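You operate a simulated robot arm through the tools that you are given. There is no shell and no other tool. Be economical: measure what you need, move in short steps, check, and stop when the job is done.

You run a simulated robot arm. Do the job below in one go: nothing can be reset, and whatever is moved stays where it is left.

Task
Make a riser: set the red towel tray level across the high table's two soup cans.
Fine: first stand the top can on the sink side of the other; tray across; then the cocoa box into the tray; slide the TEA box in under it.

It is judged by the outcome, as a careful person would: the job done as asked, and still so three seconds after it is handed in. It fails if anything else is knocked over, pushed out of place, dropped, spilled or broken. Flat cloth is picked up by pressing the open fingertips on it (5 to 10 N) and closing them slowly along it; thin cloth reads only 2 to 8 mm in the jaws.

Robot
A 6-joint arm with a two-finger parallel gripper, fixed in place. Base frame: the origin is at the foot of the arm, x ahead of it, y to its left, z up; the work surface is at about z = 0.94. Units: m, degrees, N and s.
With the tool pointing down near the work surface it reaches from about 0.36 to 0.82 m from the base axis. Its first joint turns from -166.0 to 166.0 degrees. Payload 3.91 kg.
The TCP is the grasp point between the finger pads, 0.03 m short of the fingertips. In the tool frame z runs along the fingers and y along their closing line. Largest opening 0.11 m; finger width 0.02, thickness 0.01; the body of the gripper, 0.048 by 0.112 m, starts 0.055 m behind the TCP.
Orientation is that of the tool frame in the base frame, as [roll, pitch, yaw] about the fixed x, y, z axes, in that order (R = Rz(yaw) Ry(pitch) Rx(roll)). With the fingers straight down and closing along the base's y, the tool's x points along the base's -x, its y along +y and its z along -z.

Tools
- The arm moves only by the tool servo_tool. Its argument "plan" is a list of rows, each an object (a shift or turn left out is 0, a gripper value left out holds the last) with "xyz": the shift along the tool's x, y, z in cm, a list of three; "dr": the turn, a rotation vector about the tool's x, y, z in degrees, a list of three. In form: [{"xyz": [dx, dy, dz], "dr": [wx, wy, wz]}, ...]. A call has 1 to 8 rows; each row is the pose to reach, as a shift and turn from the pose commanded when the call began, along the tool's axes at that moment. "jaw" is the gripper command, from -1 (shut) to 1 (fully open), values between in proportion, set as the call begins (left out, the last holds). Each row takes 0.2 s and may step no farther than 0.05 m and 8.6 degrees from the row before; otherwise, or with a gripper value out of range, the whole call is refused. A pose out of reach is approached as far as the arm can. The call stops where the force on the tool passes 40 N (or 10 N more than at its start, if that is more) or the arm is blocked; 0.2 s more then pass. The fingers move at their own pace (about 0.045 m/s each) and stop on an object; they squeeze with about 26 N. The grip force told is the motor's: it shows also when the fingers shut on nothing. Time passes only in rows, and 0.2 s behind the last, so rows that repeat a pose let the fingers close. It gives the time, the measured TCP pose, the force on the tool (base axes), the opening and the grip force at its end, in the units of the frame above (readings bear some noise), and new pictures: "pictures" is both (left out), scene, wrist or none.
- Cameras (640 x 400 px; columns grow to the right, rows downward): "scene" is fixed at [0.0516, 0.6498, 1.5446]; the picture's right is [0.53, 0.85, 0.00], its down [0.85, -0.53, -0.06] and it looks along [-0.05, 0.03, -1.00] (base axes); focal length 214 px, centre (320, 200). "wrist" rides on the gripper at [-0.036, 0, -0.057] in the tool frame; the picture's right is [0.00, -1.00, 0.00], its down [0.97, 0.00, -0.24] and it looks along [0.24, 0.00, 0.97] (tool axes); focal length 218 px, centre (320, 200). There is no depth. A picture from a camera that has moved, and an enlarged one, comes with that camera's place and axes in the base frame and with its lens.
- lift_body(by): slides the trunk up (or, below 0, down) by that many m; the arm rides with it, the base frame stays. It gives what a move gives, with no picture.
- close_up(camera, box): a new picture of the part [left, top, right, bottom] of that camera's present view, enlarged. It takes no simulated time.
- job_done(): hands the job in; it is judged then, once.

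Work in short steps. Places have to be worked out from the pictures, the camera data and where the tool is seen: move nearer, look again, correct. Check each grasp and each placing, and mend what went wrong. You have 120 turns and 150 pictures in all, those below and enlarged ones among them. Open the gripper and draw the arm clear of the work before you hand the job in, unless the task says otherwise; then end with one line.

The tools are called after "Call:" as name(argument=value, ...) on one line, values as JSON. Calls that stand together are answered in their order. servo_tool: Moves the arm, as the interface text tells. Its arguments: {"type":"object","properties":{"plan":{"type":"array","items":{"type":"object","properties":{"xyz":{"type":"array","items":{"type":"number"}},"dr":{"type":"array","items":{"type":"number"}}}}},"jaw":{"type":"number"},"pictures":{"type":"string","enum":["both","scene","wrist","none"]}},"required":["plan"]} The other tools are called the same way: lift_body (by) slides the trunk up or down; close_up (camera, box) takes an enlarged picture of a part of a camera's view; job_done () hands the job in.

At the start:

```text
clock: 0.0
tool_pos: [0.2527, 0.4408, 1.3209]
tcp_rot: [-180.0, 0.0, 180.0]
wrist_force: [-0.3, 0.2, 0.6]
width: 0.1103
finger_force: 0.1
trunk travel left (down, up): [-0.55, 0.06]
```

scene: 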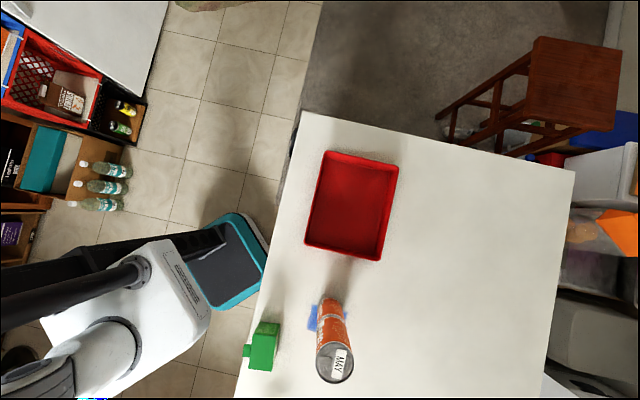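
wrist: 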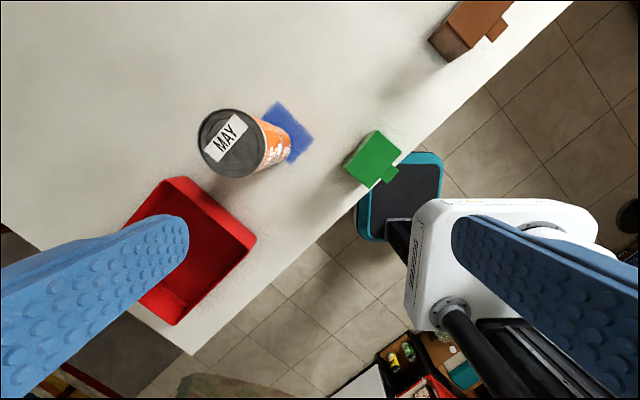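

The scene shows the tray, a can stack, a green box, and a brown box in the wrist view. I look closer before moving to identify them and the sink side.

Call:
close_up(camera="scene", box=[220, 260, 420, 400])

Call:
close_up(camera="wrist", box=[180, 0, 540, 225])

```text
2.86 times, centred on (320, 330) of scene
camera zoom: at [0.0516, 0.6498, 1.5446], right [0.53, 0.85, 0.0], down [0.85, -0.53, -0.06], along [-0.05, 0.03, -1.0], focal length 613 px, centre (320, -171)
```

zoom: 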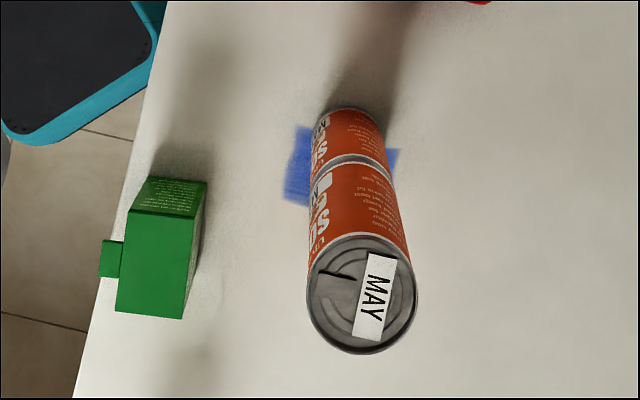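

```text
1.78 times, centred on (360, 112) of wrist
camera zoom: at [0.2883, 0.4398, 1.3784], right [0.0, -1.0, 0.0], down [-0.97, 0.0, 0.24], along [-0.24, 0.0, -0.97], focal length 388 px, centre (249, 356)
```

zoom: 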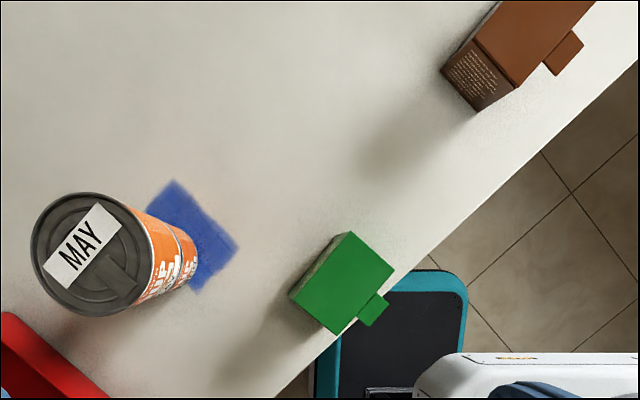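

Top of the stack comes out at about (0.29, 0.53, 1.148), so each can is ~0.10 tall. Now I look for the sink and the box labels.

Call:
close_up(camera="scene", box=[440, 0, 640, 400])

Call:
servo_tool(plan=[{"xyz": [-3, 0, -3], "dr": [0, 8, 0]}, {"xyz": [-4, 0, -3], "dr": [0, 16, 0]}, {"xyz": [-4, 0, -3], "dr": [0, 24, 0]}, {"xyz": [-4, 0, -3], "dr": [0, 32, 0]}], pictures="wrist")

```text
1.00 times, centred on (540, 200) of scene
camera zoom: at [0.0516, 0.6498, 1.5446], right [0.53, 0.85, 0.0], down [0.85, -0.53, -0.06], along [-0.05, 0.03, -1.0], focal length 214 px, centre (100, 200)
```

zoom: 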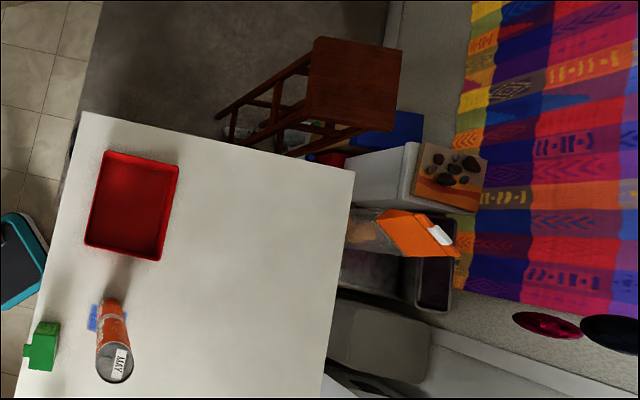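

```text
clock: 1.0
tool_pos: [0.2926, 0.4402, 1.3513]
tcp_rot: [180.0, -32.1, -179.9]
wrist_force: [-0.5, -0.9, 0.0]
width: 0.1099
finger_force: 0.1
trunk travel left (down, up): [-0.55, 0.06]
camera wrist: at [0.3536, 0.4395, 1.3803], right [0.0, -1.0, 0.0], down [-0.69, 0.0, 0.72], along [-0.72, 0.0, -0.69], focal length 218 px, centre (320, 200)
```

wrist: 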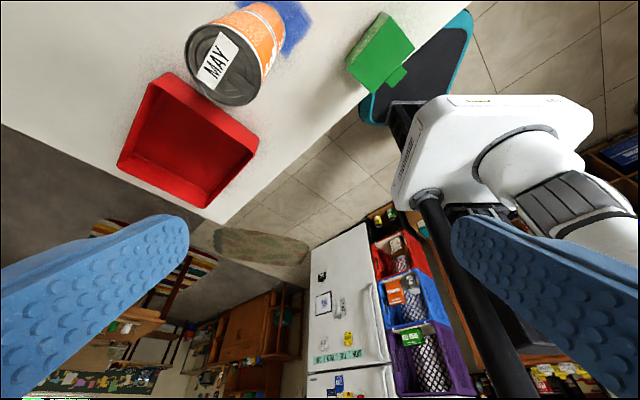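

The tilt looked back at −x; I tilt the other way to view +x.

Call:
servo_tool(plan=[{"xyz": [0, 0, 0], "dr": [0, -8, 0]}, {"xyz": [0, 0, 0], "dr": [0, -16, 0]}, {"xyz": [0, 0, 0], "dr": [0, -24, 0]}, {"xyz": [0, 0, 0], "dr": [0, -32, 0]}, {"xyz": [0, 0, 0], "dr": [0, -40, 0]}, {"xyz": [0, 0, 0], "dr": [0, -48, 0]}, {"xyz": [0, 0, 0], "dr": [0, -56, 0]}, {"xyz": [0, 0, 0], "dr": [0, -64, 0]}], pictures="wrist")

```text
clock: 2.8
tool_pos: [0.2917, 0.4406, 1.351]
tcp_rot: [-180.0, 32.1, -180.0]
wrist_force: [-0.6, 0.4, -0.7]
width: 0.1102
finger_force: 0.0
trunk travel left (down, up): [-0.55, 0.06]
camera wrist: at [0.2919, 0.4397, 1.4191], right [0.0, -1.0, 0.0], down [-0.95, 0.0, -0.31], along [0.31, 0.0, -0.95], focal length 218 px, centre (320, 200)
```

wrist: 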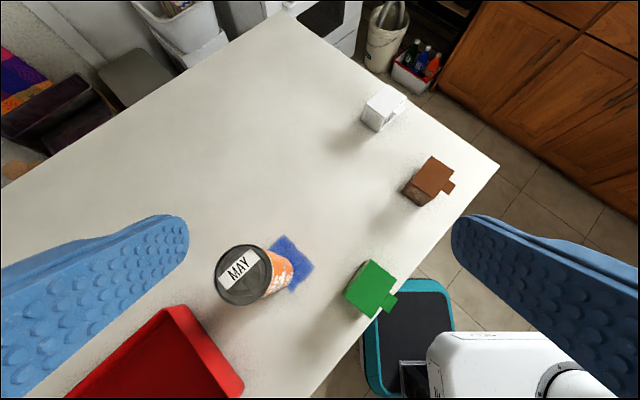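

Three boxes: green, brown, white. I tilt further to see the far cabinets and find the sink.

Call:
servo_tool(plan=[{"dr": [0, -8, 0]}, {"dr": [0, -16, 0]}, {"dr": [0, -24, 0]}, {"dr": [0, -32, 0]}, {"dr": [0, -40, 0]}], pictures="wrist")

Call:
close_up(camera="wrist", box=[320, 150, 520, 350])

```text
clock: 4.0
tool_pos: [0.2925, 0.4412, 1.3527]
tcp_rot: [179.9, 72.1, 179.9]
wrist_force: [0.5, 1.0, -0.8]
width: 0.1101
finger_force: 0.0
trunk travel left (down, up): [-0.55, 0.06]
camera wrist: at [0.2488, 0.4403, 1.4035], right [0.0, -1.0, 0.0], down [-0.53, 0.0, -0.85], along [0.85, 0.0, -0.53], focal length 218 px, centre (320, 200)
```

wrist: 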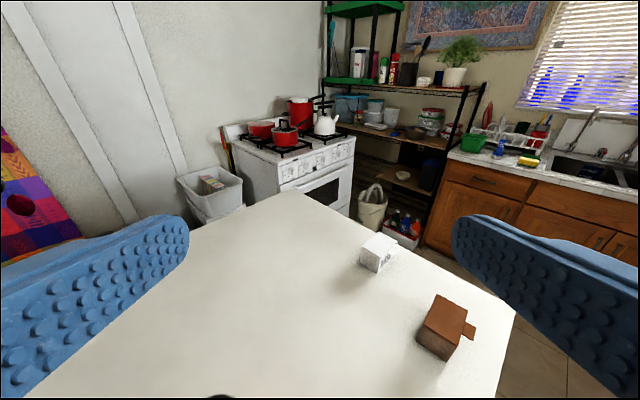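

```text
2.00 times, centred on (420, 250) of wrist
camera zoom: at [0.2488, 0.4403, 1.4035], right [0.0, -1.0, 0.0], down [-0.53, 0.0, -0.85], along [0.85, 0.0, -0.53], focal length 436 px, centre (120, 100)
```

zoom: 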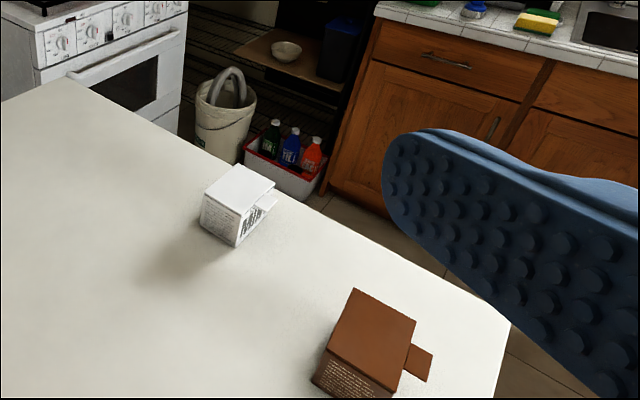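

The sink is far off toward +x/−y, which is along the table's long edge. I zoom in on the labels of the boxes.

Call:
close_up(camera="wrist", box=[350, 225, 410, 275])

Call:
close_up(camera="wrist", box=[410, 285, 490, 365])

Call:
close_up(camera="scene", box=[235, 310, 295, 375])

```text
8.00 times, centred on (380, 250) of wrist
camera zoom: at [0.2488, 0.4403, 1.4035], right [0.0, -1.0, 0.0], down [-0.53, 0.0, -0.85], along [0.85, 0.0, -0.53], focal length 1746 px, centre (-160, -200)
```

zoom: 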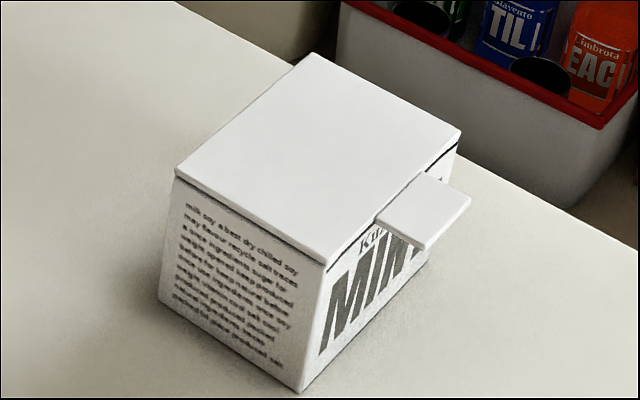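

```text
5.00 times, centred on (450, 325) of wrist
camera zoom: at [0.2488, 0.4403, 1.4035], right [0.0, -1.0, 0.0], down [-0.53, 0.0, -0.85], along [0.85, 0.0, -0.53], focal length 1091 px, centre (-330, -425)
```

zoom: 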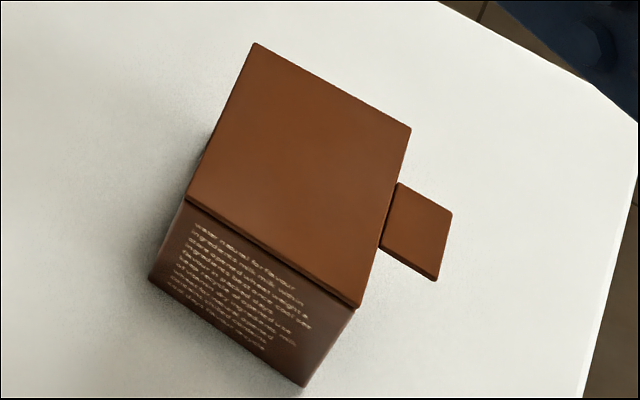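

```text
6.15 times, centred on (265, 342) of scene
camera zoom: at [0.0516, 0.6498, 1.5446], right [0.53, 0.85, 0.0], down [0.85, -0.53, -0.06], along [-0.05, 0.03, -1.0], focal length 1320 px, centre (658, -677)
```

zoom: 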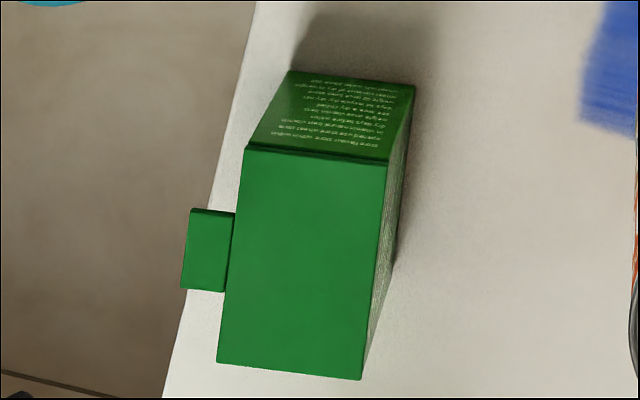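

White is MINT; the green and brown boxes' labels are on the edge side. I swing the wrist camera round to the robot side to read them.

Call:
servo_tool(plan=[{"xyz": [1.3, -3.6, 0], "dr": [-5.35, 0, -1.73]}, {"xyz": [2.6, -7.2, 0], "dr": [-10.7, 0, -3.46]}, {"xyz": [3.9, -10.8, 0], "dr": [-16.05, 0, -5.2]}, {"xyz": [5.2, -14.4, 0], "dr": [-21.4, 0, -6.9]}, {"xyz": [6.5, -18, 0], "dr": [-26.75, 0, -8.65]}, {"xyz": [7.8, -21.6, 0], "dr": [-32.1, 0, -10.4]}, {"xyz": [9.1, -25.2, 0], "dr": [-37.45, 0, -12.1]}, {"xyz": [10.4, -28.8, 0], "dr": [-42.8, 0, -13.8]}], pictures="both")

```text
clock: 5.8
tool_pos: [0.2942, 0.184, 1.3333]
tcp_rot: [-170.5, 70.4, -131.9]
wrist_force: [-1.2, 1.6, -0.6]
width: 0.1102
finger_force: 0.1
out of reach, approached as far as the arm can: row 5, 6, 7, 8
trunk travel left (down, up): [-0.55, 0.06]
camera wrist: at [0.2595, 0.1592, 1.3856], right [0.63, -0.78, 0.06], down [-0.4, -0.38, -0.84], along [0.67, 0.5, -0.55], focal length 218 px, centre (320, 200)
```

scene: 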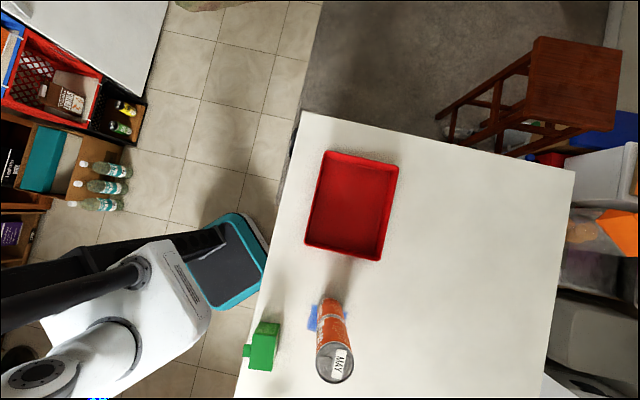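
wrist: 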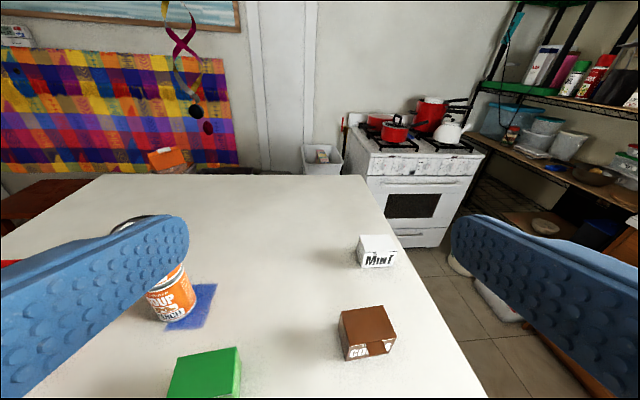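

Brown reads "CO…" (cocoa). I zoom on it and on the blue patch.

Call:
close_up(camera="wrist", box=[325, 290, 415, 370])

Call:
close_up(camera="wrist", box=[130, 250, 250, 400])

```text
5.00 times, centred on (370, 330) of wrist
camera zoom: at [0.2595, 0.1592, 1.3856], right [0.63, -0.78, 0.06], down [-0.4, -0.38, -0.84], along [0.67, 0.5, -0.55], focal length 1091 px, centre (70, -450)
```

zoom: 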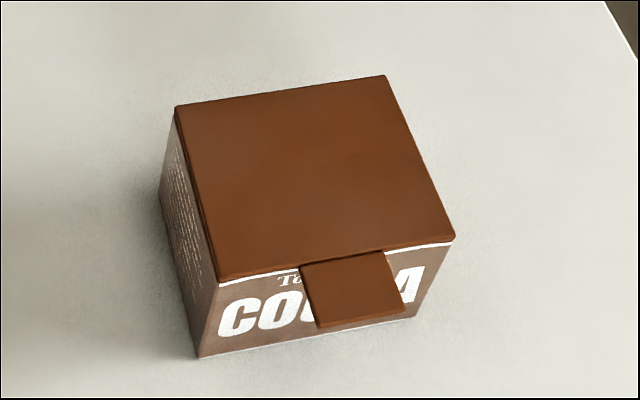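

```text
2.67 times, centred on (190, 325) of wrist
camera zoom: at [0.2595, 0.1592, 1.3856], right [0.63, -0.78, 0.06], down [-0.4, -0.38, -0.84], along [0.67, 0.5, -0.55], focal length 582 px, centre (667, -133)
```

zoom: 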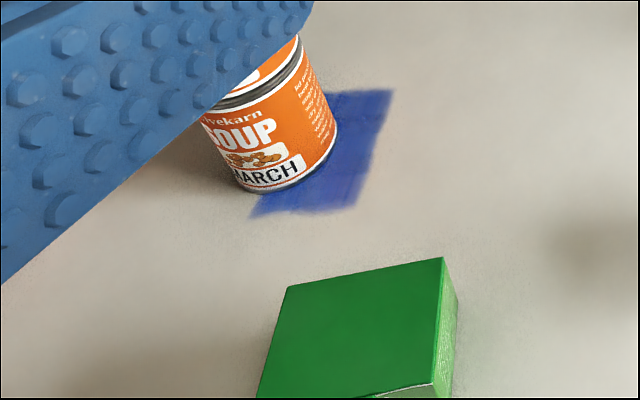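

Brown is COCOA, so green is TEA; the blue patch is just a painted mark on the table. Cocoa box ≈0.082×0.058×0.06 at (0.482, 0.203). I bring the tool back to pointing down near the stack.

Call:
servo_tool(plan=[{"xyz": [-0.6, 2.4, 1.1], "dr": [0, 8.5, 0]}, {"xyz": [-1.2, 4.9, 2.2], "dr": [0, 17, 0]}, {"xyz": [-1.9, 7.3, 3.3], "dr": [0, 25.5, 0]}, {"xyz": [-2.5, 9.8, 4.4], "dr": [0, 34, 0]}, {"xyz": [-3.1, 12.2, 5.5], "dr": [0, 42.5, 0]}, {"xyz": [-3.7, 14.7, 6.6], "dr": [0, 51, 0]}, {"xyz": [-4.4, 17.1, 7.8], "dr": [0, 59.5, 0]}, {"xyz": [-5, 19.6, 8.9], "dr": [0, 68, 0]}], pictures="wrist")

```text
clock: 7.6
tool_pos: [0.2306, 0.4095, 1.3482]
tcp_rot: [-179.9, 2.4, -138.7]
wrist_force: [0.7, 0.6, 0.6]
width: 0.1099
finger_force: 0.0
trunk travel left (down, up): [-0.55, 0.06]
camera wrist: at [0.2559, 0.4307, 1.4075], right [0.66, -0.75, 0.0], down [-0.74, -0.65, 0.2], along [-0.15, -0.13, -0.98], focal length 218 px, centre (320, 200)
```

wrist: 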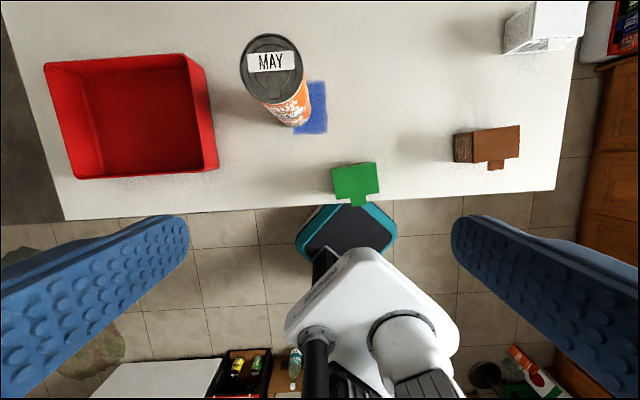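

Good overview. I zoom on the tray and the cans to measure.

Call:
close_up(camera="wrist", box=[30, 40, 230, 190])

Call:
close_up(camera="wrist", box=[230, 20, 400, 220])

Call:
close_up(camera="scene", box=[280, 130, 430, 280])

```text
2.67 times, centred on (130, 115) of wrist
camera zoom: at [0.2559, 0.4307, 1.4075], right [0.66, -0.75, 0.0], down [-0.74, -0.65, 0.2], along [-0.15, -0.13, -0.98], focal length 582 px, centre (827, 427)
```

zoom: 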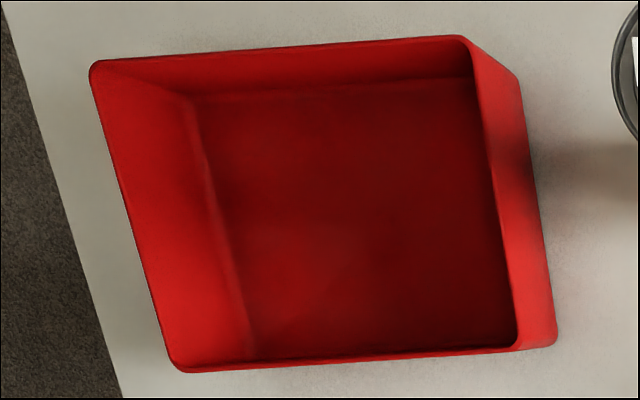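

```text
2.00 times, centred on (315, 120) of wrist
camera zoom: at [0.2559, 0.4307, 1.4075], right [0.66, -0.75, 0.0], down [-0.74, -0.65, 0.2], along [-0.15, -0.13, -0.98], focal length 436 px, centre (330, 360)
```

zoom: 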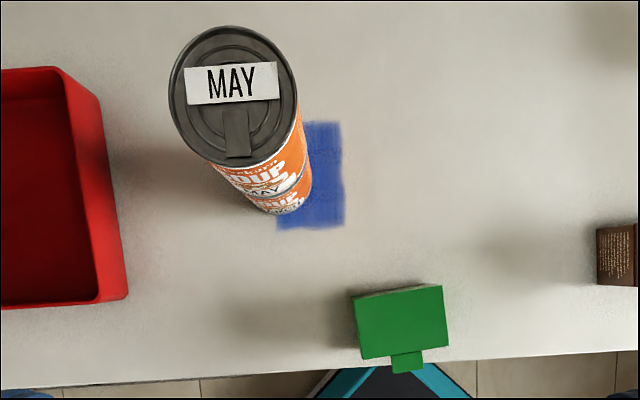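

```text
2.67 times, centred on (355, 205) of scene
camera zoom: at [0.0516, 0.6498, 1.5446], right [0.53, 0.85, 0.0], down [0.85, -0.53, -0.06], along [-0.05, 0.03, -1.0], focal length 572 px, centre (227, 187)
```

zoom: 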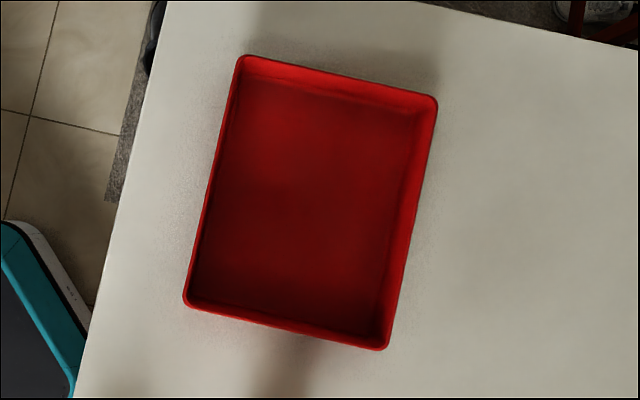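

Tray: rim ≈0.243×0.192, height ≈0.06, long axis already along the table edge direction, centre (0.078, 0.727). Stack A at (0.292, 0.531). I move straight above the stack with the jaws closing along the edge direction.

Call:
servo_tool(plan=[{"xyz": [-4.1, 1.7, 0], "dr": [0, 1.2, -1.8]}, {"xyz": [-8.2, 3.4, 1], "dr": [0, 2.4, -3.7]}, {"xyz": [-12.3, 5.1, 4.5], "dr": [0, 2.4, -3.7]}, {"xyz": [-12.3, 5.1, 7.3], "dr": [0, 2.4, -3.7]}], pictures="both")

```text
refused: row 3 steps farther than a row can; nothing moved
```

Row too long; I split it.

Call:
servo_tool(plan=[{"xyz": [-4.1, 1.7, 0], "dr": [0, 1.2, -1.8]}, {"xyz": [-8.2, 3.4, 1], "dr": [0, 2.4, -3.7]}, {"xyz": [-12.3, 5.1, 2.5], "dr": [0, 2.4, -3.7]}, {"xyz": [-12.3, 5.1, 5], "dr": [0, 2.4, -3.7]}, {"xyz": [-12.3, 5.1, 7.3], "dr": [0, 2.4, -3.7]}], pictures="both")

```text
clock: 8.8
tool_pos: [0.2918, 0.5278, 1.2829]
tcp_rot: [-179.8, 0.3, -134.9]
wrist_force: [-0.1, 0.5, 0.8]
width: 0.11
finger_force: 0.0
trunk travel left (down, up): [-0.55, 0.06]
camera wrist: at [0.3177, 0.5527, 1.3395], right [0.71, -0.71, 0.0], down [-0.69, -0.69, 0.24], along [-0.17, -0.17, -0.97], focal length 218 px, centre (320, 200)
```

scene: 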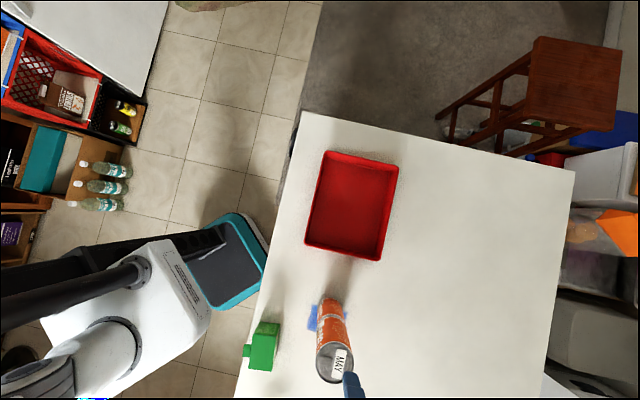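
wrist: 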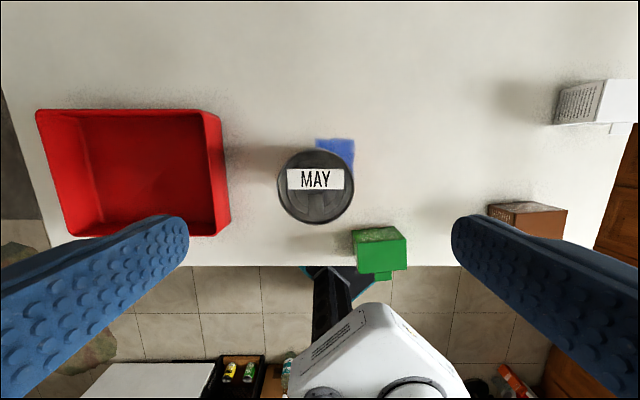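

Centre of the can is within ~2 mm of the TCP. I descend 16.3 cm so the pads sit on the upper part of the top can.

Call:
servo_tool(plan=[{"xyz": [0, 0.2, 4]}, {"xyz": [0, 0.2, 8]}, {"xyz": [0, 0.2, 12]}, {"xyz": [0, 0.2, 14.5]}, {"xyz": [0, 0.2, 16.3]}], pictures="both")

```text
clock: 10.0
tool_pos: [0.2913, 0.5299, 1.119]
tcp_rot: [-180.0, 0.3, -135.0]
wrist_force: [0.3, 0.4, 0.4]
width: 0.1099
finger_force: 0.1
trunk travel left (down, up): [-0.55, 0.06]
camera wrist: at [0.316, 0.5537, 1.1763], right [0.71, -0.71, 0.0], down [-0.69, -0.69, 0.24], along [-0.17, -0.17, -0.97], focal length 218 px, centre (320, 200)
```

scene: 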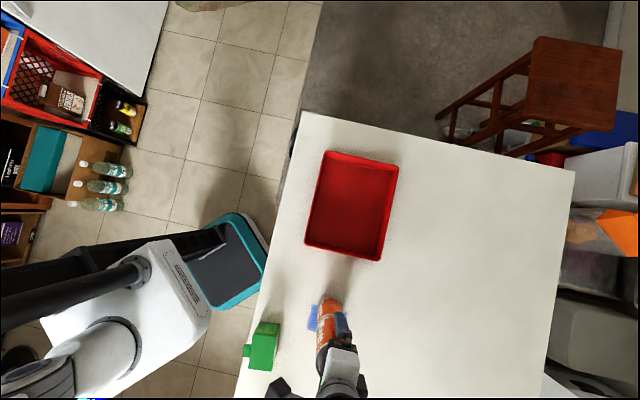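
wrist: 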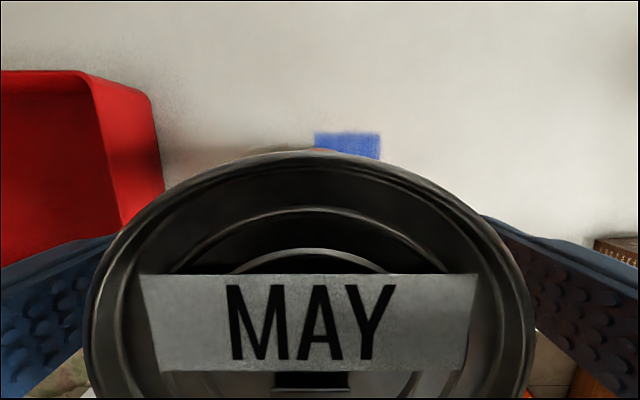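

Can is well centred between the pads (about 1.5 mm to −e). I nudge and close.

Call:
servo_tool(plan=[{"xyz": [0, 0.15, 0]}, {"xyz": [0, 0.15, 0]}, {"xyz": [0, 0.15, 0]}, {"xyz": [0, 0.15, 0]}, {"xyz": [0, 0.15, 0]}], jaw=-1, pictures="none")

```text
clock: 11.2
tool_pos: [0.2885, 0.5307, 1.1189]
tcp_rot: [-179.9, 0.2, -135.1]
wrist_force: [-0.8, 0.7, -0.6]
width: 0.0677
finger_force: 26.2
trunk travel left (down, up): [-0.55, 0.06]
```

Gripped at 67.7 mm. Lift slowly 4 cm and look.

Call:
servo_tool(plan=[{"xyz": [0, 0, -0.5]}, {"xyz": [0, 0, -1.5]}, {"xyz": [0, 0, -3]}, {"xyz": [0, 0, -5]}], pictures="both")

```text
clock: 12.2
tool_pos: [0.2889, 0.5292, 1.1684]
tcp_rot: [-179.9, 0.3, -135.0]
wrist_force: [-0.3, -0.5, -4.2]
width: 0.0678
finger_force: 26.2
trunk travel left (down, up): [-0.55, 0.06]
camera wrist: at [0.315, 0.5549, 1.226], right [0.71, -0.71, 0.0], down [-0.69, -0.69, 0.24], along [-0.17, -0.17, -0.97], focal length 218 px, centre (320, 200)
```

scene: 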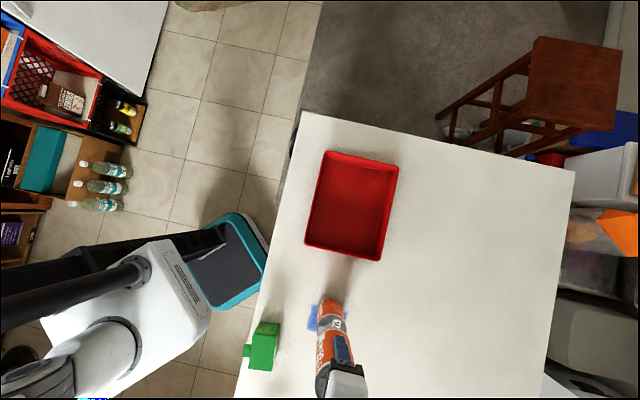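
wrist: 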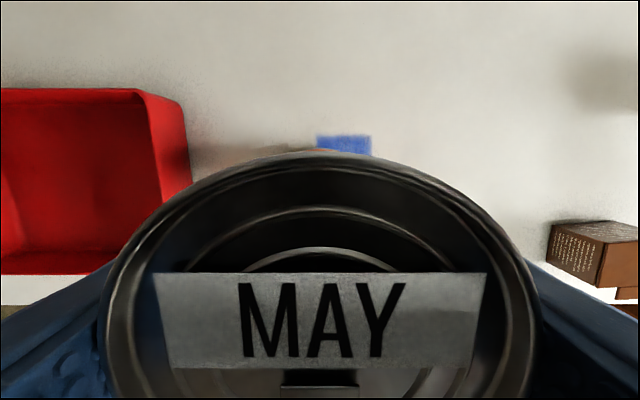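

Can is held. I carry it 17.2 cm toward the sink side (along the table edge), then look before lowering.

Call:
servo_tool(plan=[{"xyz": [0, -4, 0]}, {"xyz": [0, -8, 0]}, {"xyz": [0, -12, 0]}, {"xyz": [0, -15, 0]}, {"xyz": [0, -17.2, 0]}, {"xyz": [0, -17.2, 0]}], pictures="both")

Call:
close_up(camera="scene", box=[230, 270, 410, 400])

```text
clock: 13.6
tool_pos: [0.4096, 0.4096, 1.1701]
tcp_rot: [-179.9, 0.2, -135.0]
wrist_force: [0.5, -0.5, -3.0]
width: 0.0676
finger_force: 25.7
trunk travel left (down, up): [-0.55, 0.06]
camera wrist: at [0.4358, 0.4342, 1.2267], right [0.71, -0.71, 0.0], down [-0.69, -0.69, 0.24], along [-0.17, -0.17, -0.97], focal length 218 px, centre (320, 200)
```

scene: 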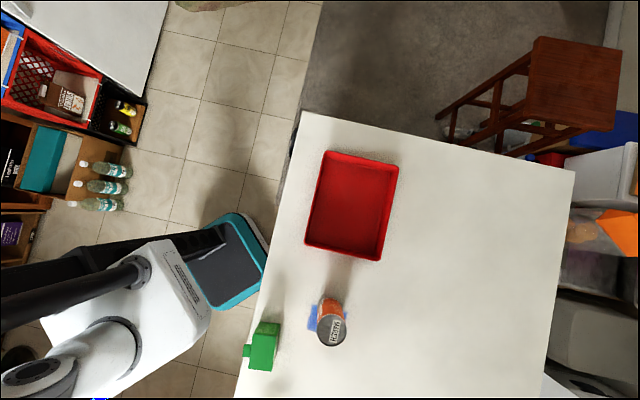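
wrist: 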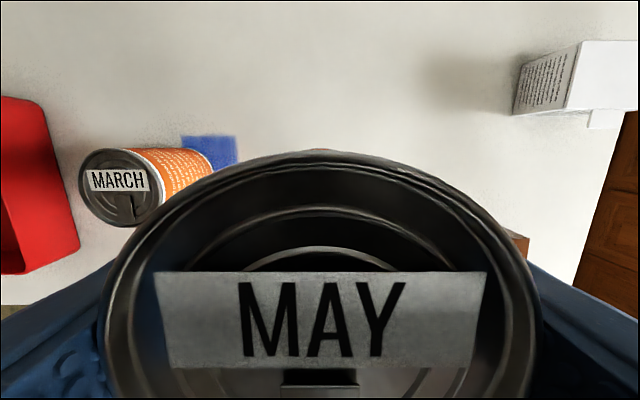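

```text
3.08 times, centred on (320, 335) of scene
camera zoom: at [0.0516, 0.6498, 1.5446], right [0.53, 0.85, 0.0], down [0.85, -0.53, -0.06], along [-0.05, 0.03, -1.0], focal length 660 px, centre (320, -215)
```

zoom: 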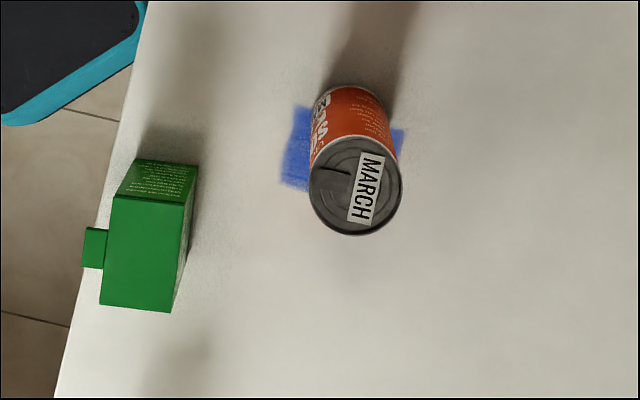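

MARCH can is undisturbed at (0.2916, 0.5305). Spacing ≈0.17. I lower 14.8 cm first.

Call:
servo_tool(plan=[{"xyz": [0, 0, 4]}, {"xyz": [0, 0, 8]}, {"xyz": [0, 0, 11]}, {"xyz": [0, 0, 13.5]}, {"xyz": [0, 0, 14.8]}], pictures="none")

Call:
servo_tool(plan=[{"xyz": [0, 0, 0.3]}, {"xyz": [0, 0, 0.5]}, {"xyz": [0, 0, 0.6]}], pictures="both")

```text
clock: 14.8
tool_pos: [0.4103, 0.4102, 1.0199]
tcp_rot: [-180.0, 0.2, -135.0]
wrist_force: [-0.8, 0.9, -4.8]
width: 0.0677
finger_force: 26.1
trunk travel left (down, up): [-0.55, 0.06]
```

```text
clock: 15.6
tool_pos: [0.4115, 0.4104, 1.0144]
tcp_rot: [-179.9, 0.3, -135.0]
wrist_force: [-0.8, 0.0, -4.0]
width: 0.0678
finger_force: 26.3
trunk travel left (down, up): [-0.55, 0.06]
camera wrist: at [0.437, 0.4345, 1.0719], right [0.71, -0.71, 0.0], down [-0.69, -0.69, 0.24], along [-0.17, -0.17, -0.97], focal length 218 px, centre (320, 200)
```

scene: 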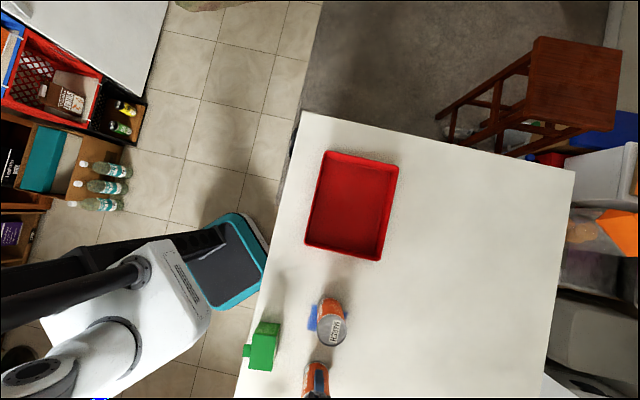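
wrist: 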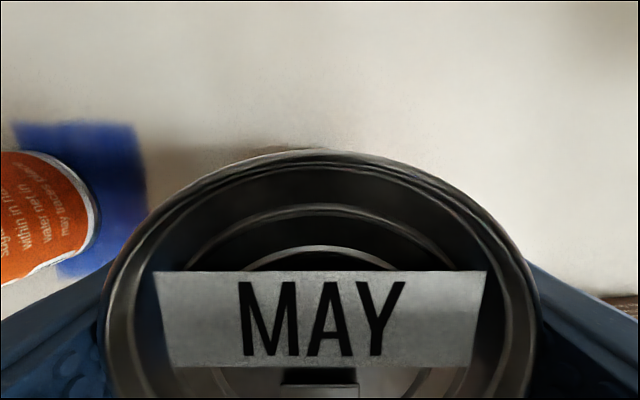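

Still carrying the full weight (−4 N). I lower in 1 mm steps until contact.

Call:
servo_tool(plan=[{"xyz": [0, 0, 0.1]}, {"xyz": [0, 0, 0.2]}, {"xyz": [0, 0, 0.2]}], pictures="none")

Call:
servo_tool(plan=[{"xyz": [0, 0, 0.1]}, {"xyz": [0, 0, 0.2]}, {"xyz": [0, 0, 0.2]}], pictures="none")

```text
clock: 16.4
tool_pos: [0.4105, 0.4101, 1.0152]
tcp_rot: [-179.9, 0.4, -134.9]
wrist_force: [1.6, 1.7, 16.9]
width: 0.0676
finger_force: 26.0
trunk travel left (down, up): [-0.55, 0.06]
```

```text
clock: 17.2
tool_pos: [0.4109, 0.4079, 1.012]
tcp_rot: [-179.9, 0.4, -134.9]
wrist_force: [3.5, 3.4, 20.8]
width: 0.0679
finger_force: 25.8
trunk travel left (down, up): [-0.55, 0.06]
```

Contact (+20 N). I ease up 3 mm of command, then open.

Call:
servo_tool(plan=[{"xyz": [0, 0, -0.15]}, {"xyz": [0, 0, -0.25]}, {"xyz": [0, 0, -0.25]}], pictures="none")

Call:
servo_tool(plan=[{"xyz": [0, 0, 0]}, {"xyz": [0, 0, 0]}, {"xyz": [0, 0, 0]}, {"xyz": [0, 0, 0]}, {"xyz": [0, 0, -2]}, {"xyz": [0, 0, -6]}, {"xyz": [0, 0, -10]}, {"xyz": [0, 0, -14]}], jaw=1, pictures="none")

Call:
servo_tool(plan=[{"xyz": [0, 4, -4]}, {"xyz": [0, 7, -8]}, {"xyz": [0, 7, -12]}], pictures="both")

```text
clock: 18.0
tool_pos: [0.4105, 0.4091, 1.0112]
tcp_rot: [-179.9, -0.1, -135.1]
wrist_force: [-0.1, -0.2, -2.6]
width: 0.0677
finger_force: 25.9
trunk travel left (down, up): [-0.55, 0.06]
```

```text
clock: 19.8
tool_pos: [0.4107, 0.4084, 1.1537]
tcp_rot: [-179.8, 0.3, -135.0]
wrist_force: [0.2, -0.5, 0.0]
width: 0.11
finger_force: 0.1
trunk travel left (down, up): [-0.55, 0.06]
```

```text
refused: row 1 steps farther than a row can; nothing moved
```

Released cleanly. I rise, travel toward the tray and begin turning the tool 90° so the jaws close across its near long wall.

Call:
servo_tool(plan=[{"xyz": [1, 4.2, -1.8], "dr": [0, 0, -8.5]}, {"xyz": [2, 8.4, -3.6], "dr": [0, 0, -17]}, {"xyz": [3, 12.6, -5.4], "dr": [0, 0, -25.5]}, {"xyz": [4, 16.8, -7.2], "dr": [0, 0, -34]}, {"xyz": [5, 21, -9], "dr": [0, 0, -42.5]}, {"xyz": [6, 25.2, -10.8], "dr": [0, 0, -51]}, {"xyz": [7, 29.4, -12.6], "dr": [0, 0, -59.5]}, {"xyz": [8, 33.6, -14.4], "dr": [0, 0, -68]}], pictures="both")

```text
clock: 21.6
tool_pos: [0.115, 0.5908, 1.2966]
tcp_rot: [-179.7, 0.0, -66.9]
wrist_force: [-0.5, -0.3, 0.2]
width: 0.11
finger_force: 0.1
trunk travel left (down, up): [-0.55, 0.06]
camera wrist: at [0.1009, 0.6231, 1.3534], right [0.92, 0.39, 0.0], down [0.38, -0.89, 0.24], along [0.1, -0.22, -0.97], focal length 218 px, centre (320, 200)
```

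scene: 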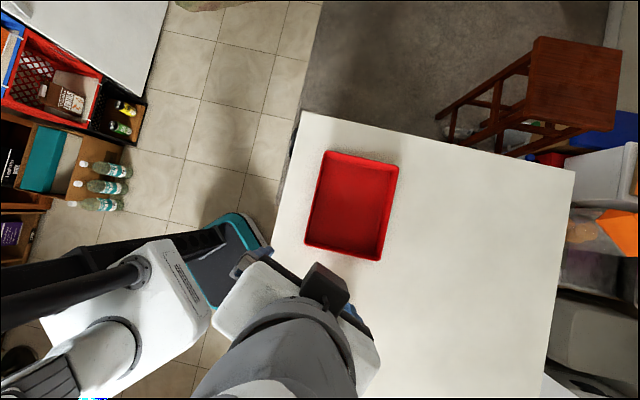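
wrist: 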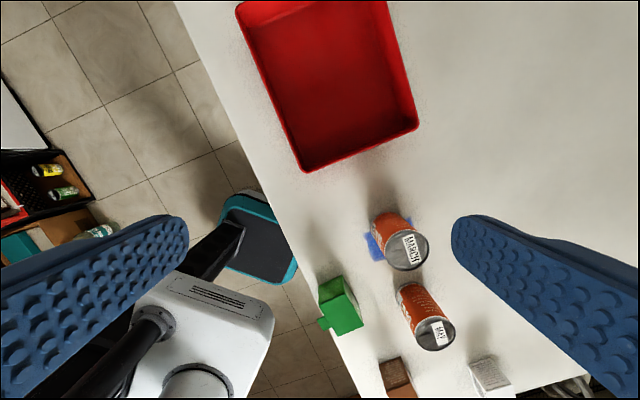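

Both cans stand; MAY at (0.412, 0.412), spacing 0.17; tray target centre ≈(0.351, 0.471). I move over the middle of the tray's near long wall and finish the turn.

Call:
servo_tool(plan=[{"xyz": [-3.5, 2.2, 0], "dr": [0, 0, -7.3]}, {"xyz": [-7, 4.5, 0], "dr": [0, 0, -14.6]}, {"xyz": [-10.5, 6.7, 0], "dr": [0, 0, -21.9]}, {"xyz": [-10.5, 6.7, 4], "dr": [0, 0, -21.9]}, {"xyz": [-10.5, 6.7, 8], "dr": [0, 0, -21.9]}, {"xyz": [-10.5, 6.7, 12], "dr": [0, 0, -21.9]}, {"xyz": [-10.5, 6.7, 15], "dr": [0, 0, -21.9]}], pictures="both")

```text
clock: 23.2
tool_pos: [0.0139, 0.6618, 1.1462]
tcp_rot: [-179.7, -0.1, -45.1]
wrist_force: [-0.1, -0.2, -0.6]
width: 0.11
finger_force: 0.0
trunk travel left (down, up): [-0.55, 0.06]
camera wrist: at [-0.011, 0.6857, 1.2034], right [0.71, 0.71, 0.0], down [0.68, -0.69, 0.24], along [0.17, -0.17, -0.97], focal length 218 px, centre (320, 200)
```

scene: 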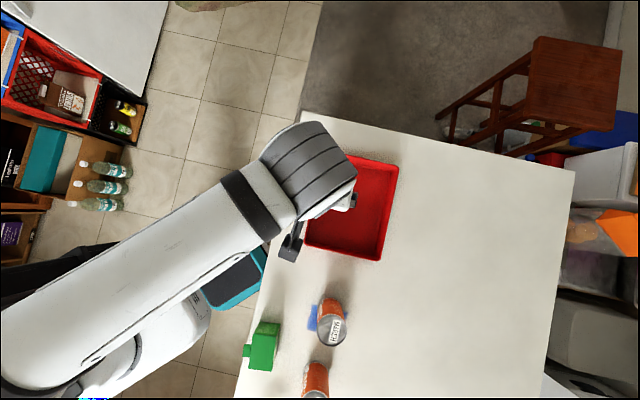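
wrist: 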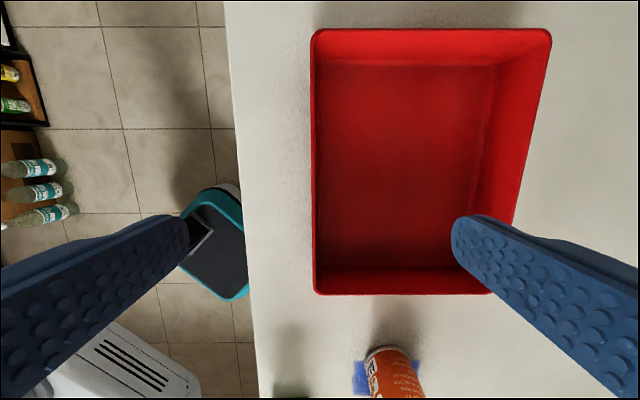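

The near wall is ~6 mm to the −n side of the TCP and centred along it. I shift 6 mm and descend to straddle the wall.

Call:
servo_tool(plan=[{"xyz": [-0.3, 0.6, 4]}, {"xyz": [-0.3, 0.6, 8]}, {"xyz": [-0.3, 0.6, 12]}, {"xyz": [-0.3, 0.6, 14]}, {"xyz": [-0.3, 0.6, 15.7]}], pictures="wrist")

```text
clock: 24.4
tool_pos: [0.0088, 0.6598, 0.9901]
tcp_rot: [-179.7, -0.1, -45.1]
wrist_force: [0.0, -0.3, 1.0]
width: 0.1102
finger_force: 0.2
trunk travel left (down, up): [-0.55, 0.06]
camera wrist: at [-0.0168, 0.6842, 1.0465], right [0.71, 0.71, 0.0], down [0.68, -0.69, 0.24], along [0.17, -0.17, -0.97], focal length 218 px, centre (320, 200)
```

wrist: 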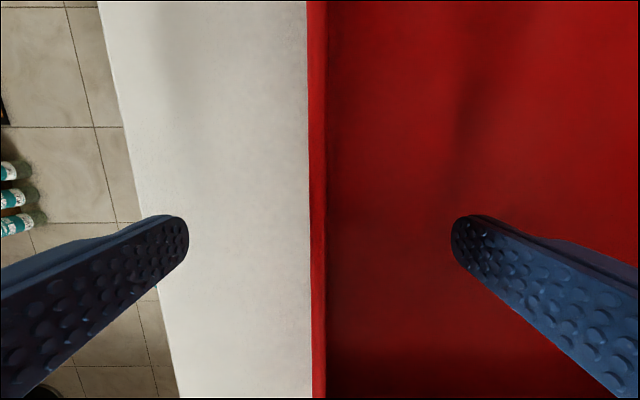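

Well centred on the wall. I go 4 mm lower and close gently.

Call:
servo_tool(plan=[{"xyz": [0, 0.05, 0.4]}, {"xyz": [0, 0.05, 0.4]}, {"xyz": [0, 0.05, 0.4]}, {"xyz": [0, 0.05, 0.4]}, {"xyz": [0, 0.05, 0.4]}, {"xyz": [0, 0.05, 0.4]}, {"xyz": [0, 0.05, 0.4]}, {"xyz": [0, 0.05, 0.4]}], jaw=-1, pictures="wrist")

```text
clock: 26.2
tool_pos: [0.009, 0.6587, 0.986]
tcp_rot: [-179.7, -0.1, -45.1]
wrist_force: [-0.5, -1.7, 0.6]
width: 0.0037
finger_force: 25.8
trunk travel left (down, up): [-0.55, 0.06]
camera wrist: at [-0.0171, 0.6838, 1.043], right [0.71, 0.71, 0.0], down [0.68, -0.69, 0.24], along [0.17, -0.17, -0.97], focal length 218 px, centre (320, 200)
```

wrist: 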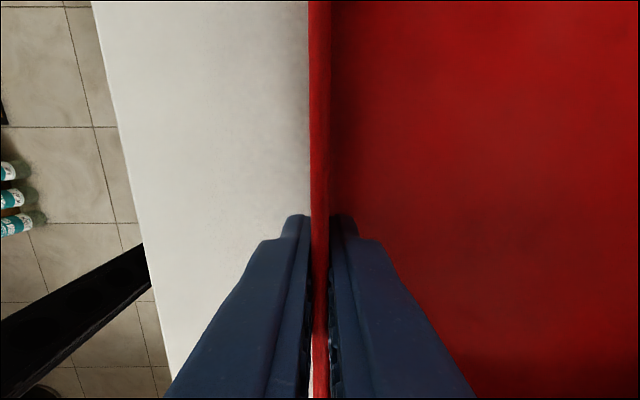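

Wall (3.7 mm) is held. I lift a little, slowly, and check how the tray hangs.

Call:
servo_tool(plan=[{"xyz": [0, 0, -0.5]}, {"xyz": [0, 0, -1.2]}, {"xyz": [0, 0, -2]}, {"xyz": [0, 0, -3]}, {"xyz": [0, 0, -4]}, {"xyz": [0, 0, -4]}], pictures="both")

```text
clock: 27.6
tool_pos: [0.0082, 0.6584, 1.0254]
tcp_rot: [-179.8, -0.1, -45.1]
wrist_force: [-0.1, -0.3, -2.1]
width: 0.0039
finger_force: 25.6
trunk travel left (down, up): [-0.55, 0.06]
camera wrist: at [-0.0177, 0.6837, 1.0824], right [0.71, 0.71, 0.0], down [0.68, -0.69, 0.24], along [0.17, -0.17, -0.97], focal length 218 px, centre (320, 200)
```

scene: 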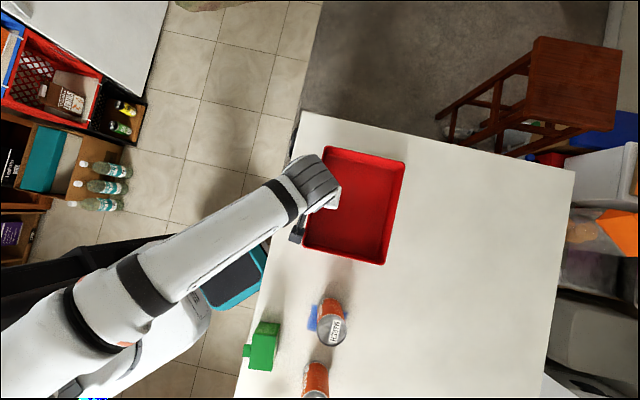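
wrist: 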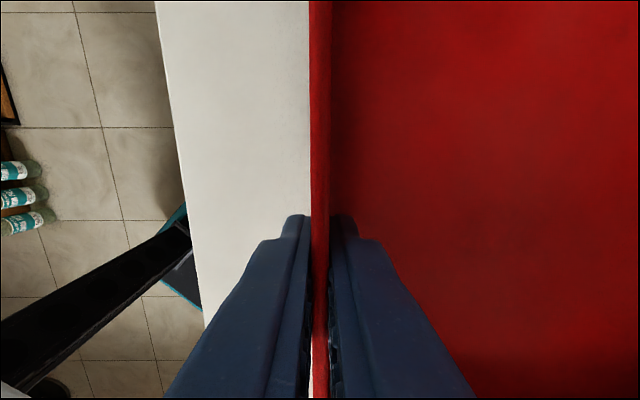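

The tray (~0.25 kg) hangs level. I raise it well above can height, then translate 37.5 cm along the edge direction in two calls.

Call:
servo_tool(plan=[{"xyz": [0, 0, -4]}, {"xyz": [0, 0, -8]}, {"xyz": [0, 0, -11]}, {"xyz": [0, 0, -13.5]}, {"xyz": [3, 0, -13.5]}, {"xyz": [7, 0, -13.5]}, {"xyz": [11, -0.5, -13.5]}, {"xyz": [15, -0.5, -13.5]}], pictures="scene")

Call:
servo_tool(plan=[{"xyz": [4, 0, 0]}, {"xyz": [8, -0.5, 0]}, {"xyz": [12, -1, 0]}, {"xyz": [16, -1, 0]}, {"xyz": [19, -1, 0]}, {"xyz": [21.5, -1, 0]}, {"xyz": [22.5, -1, 0]}, {"xyz": [22.5, -1, 0]}], pictures="both")

```text
clock: 29.4
tool_pos: [0.1175, 0.5538, 1.1627]
tcp_rot: [-179.7, 0.0, -45.1]
wrist_force: [-0.2, 0.1, -3.2]
width: 0.0037
finger_force: 26.3
trunk travel left (down, up): [-0.55, 0.06]
```

scene: 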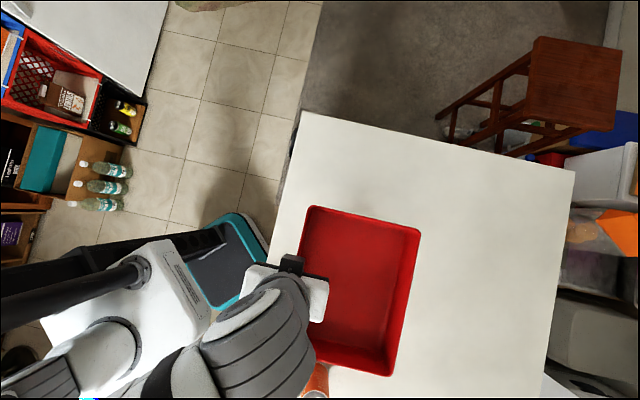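

```text
clock: 31.2
tool_pos: [0.2828, 0.4021, 1.1617]
tcp_rot: [-179.7, -0.2, -45.0]
wrist_force: [-0.6, -0.4, -1.9]
width: 0.0039
finger_force: 26.0
trunk travel left (down, up): [-0.55, 0.06]
camera wrist: at [0.257, 0.4277, 1.2181], right [0.71, 0.71, 0.0], down [0.68, -0.69, 0.24], along [0.17, -0.17, -0.97], focal length 218 px, centre (320, 200)
```

scene: 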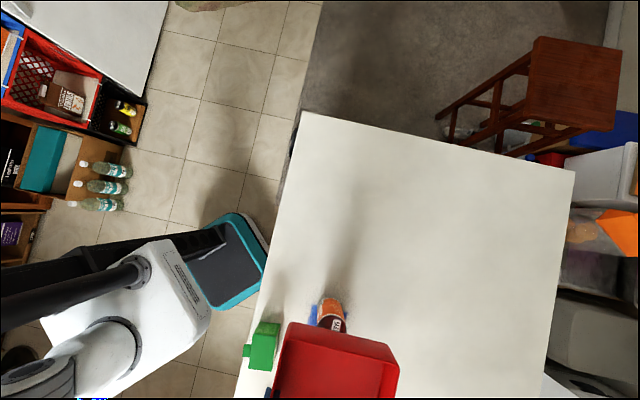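
wrist: 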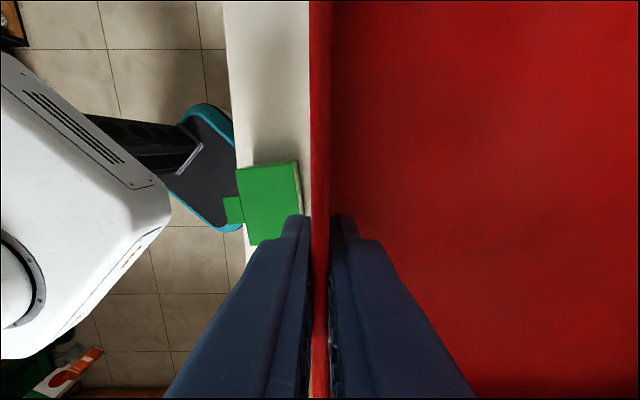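

Tray is over the cans; n needs +2.5 mm. I lower to just above contact.

Call:
servo_tool(plan=[{"xyz": [0, -0.25, 1.5]}, {"xyz": [0, -0.25, 3.5]}, {"xyz": [0, -0.25, 5]}, {"xyz": [0, -0.25, 6]}, {"xyz": [0, -0.25, 6.5]}], pictures="both")

```text
clock: 32.4
tool_pos: [0.2847, 0.4055, 1.0961]
tcp_rot: [-179.7, -0.1, -45.2]
wrist_force: [-0.6, 0.1, -2.3]
width: 0.0037
finger_force: 25.8
trunk travel left (down, up): [-0.55, 0.06]
camera wrist: at [0.2594, 0.4299, 1.1532], right [0.71, 0.71, 0.0], down [0.68, -0.69, 0.24], along [0.17, -0.17, -0.97], focal length 218 px, centre (320, 200)
```

scene: 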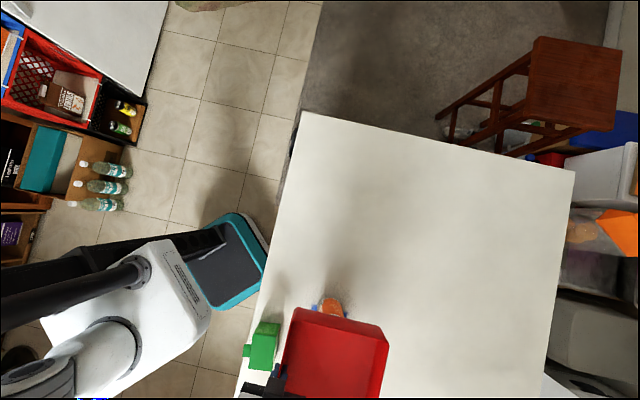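
wrist: 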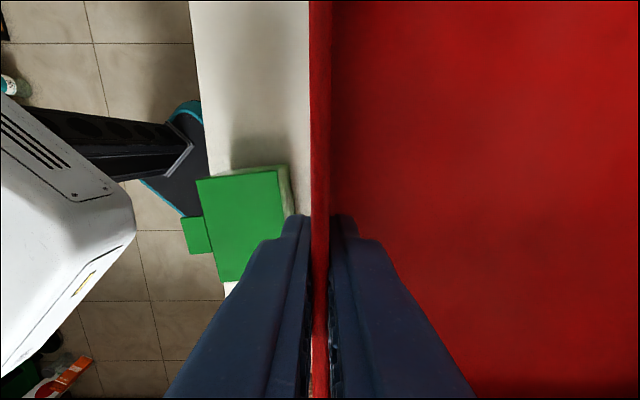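

Let me check the tray's end position more precisely.

Call:
close_up(camera="scene", box=[240, 280, 410, 400])

```text
3.33 times, centred on (325, 340) of scene
camera zoom: at [0.0516, 0.6498, 1.5446], right [0.53, 0.85, 0.0], down [0.85, -0.53, -0.06], along [-0.05, 0.03, -1.0], focal length 715 px, centre (303, -267)
```

zoom: 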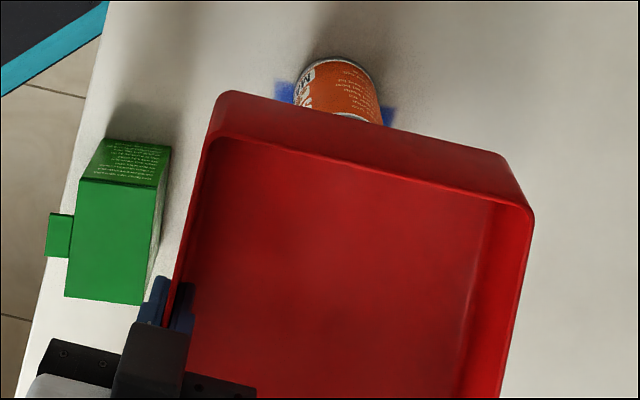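

Rim end at e ≈ −0.204 as intended (expected −0.206). I lower in small steps to contact.

Call:
servo_tool(plan=[{"xyz": [0, 0, 0.15]}, {"xyz": [0, 0, 0.3]}, {"xyz": [0, 0, 0.3]}], pictures="none")

Call:
servo_tool(plan=[{"xyz": [0, 0, 0.1]}, {"xyz": [0, 0, 0.2]}, {"xyz": [0, 0, 0.2]}], pictures="none")

```text
clock: 33.2
tool_pos: [0.2842, 0.4059, 1.0943]
tcp_rot: [-179.8, 0.0, -45.1]
wrist_force: [-0.2, 0.0, -2.6]
width: 0.0038
finger_force: 25.3
trunk travel left (down, up): [-0.55, 0.06]
```

```text
clock: 34.0
tool_pos: [0.2851, 0.4054, 1.0919]
tcp_rot: [-179.8, -0.1, -45.1]
wrist_force: [1.3, 0.6, -2.7]
width: 0.0036
finger_force: 25.5
trunk travel left (down, up): [-0.55, 0.06]
```

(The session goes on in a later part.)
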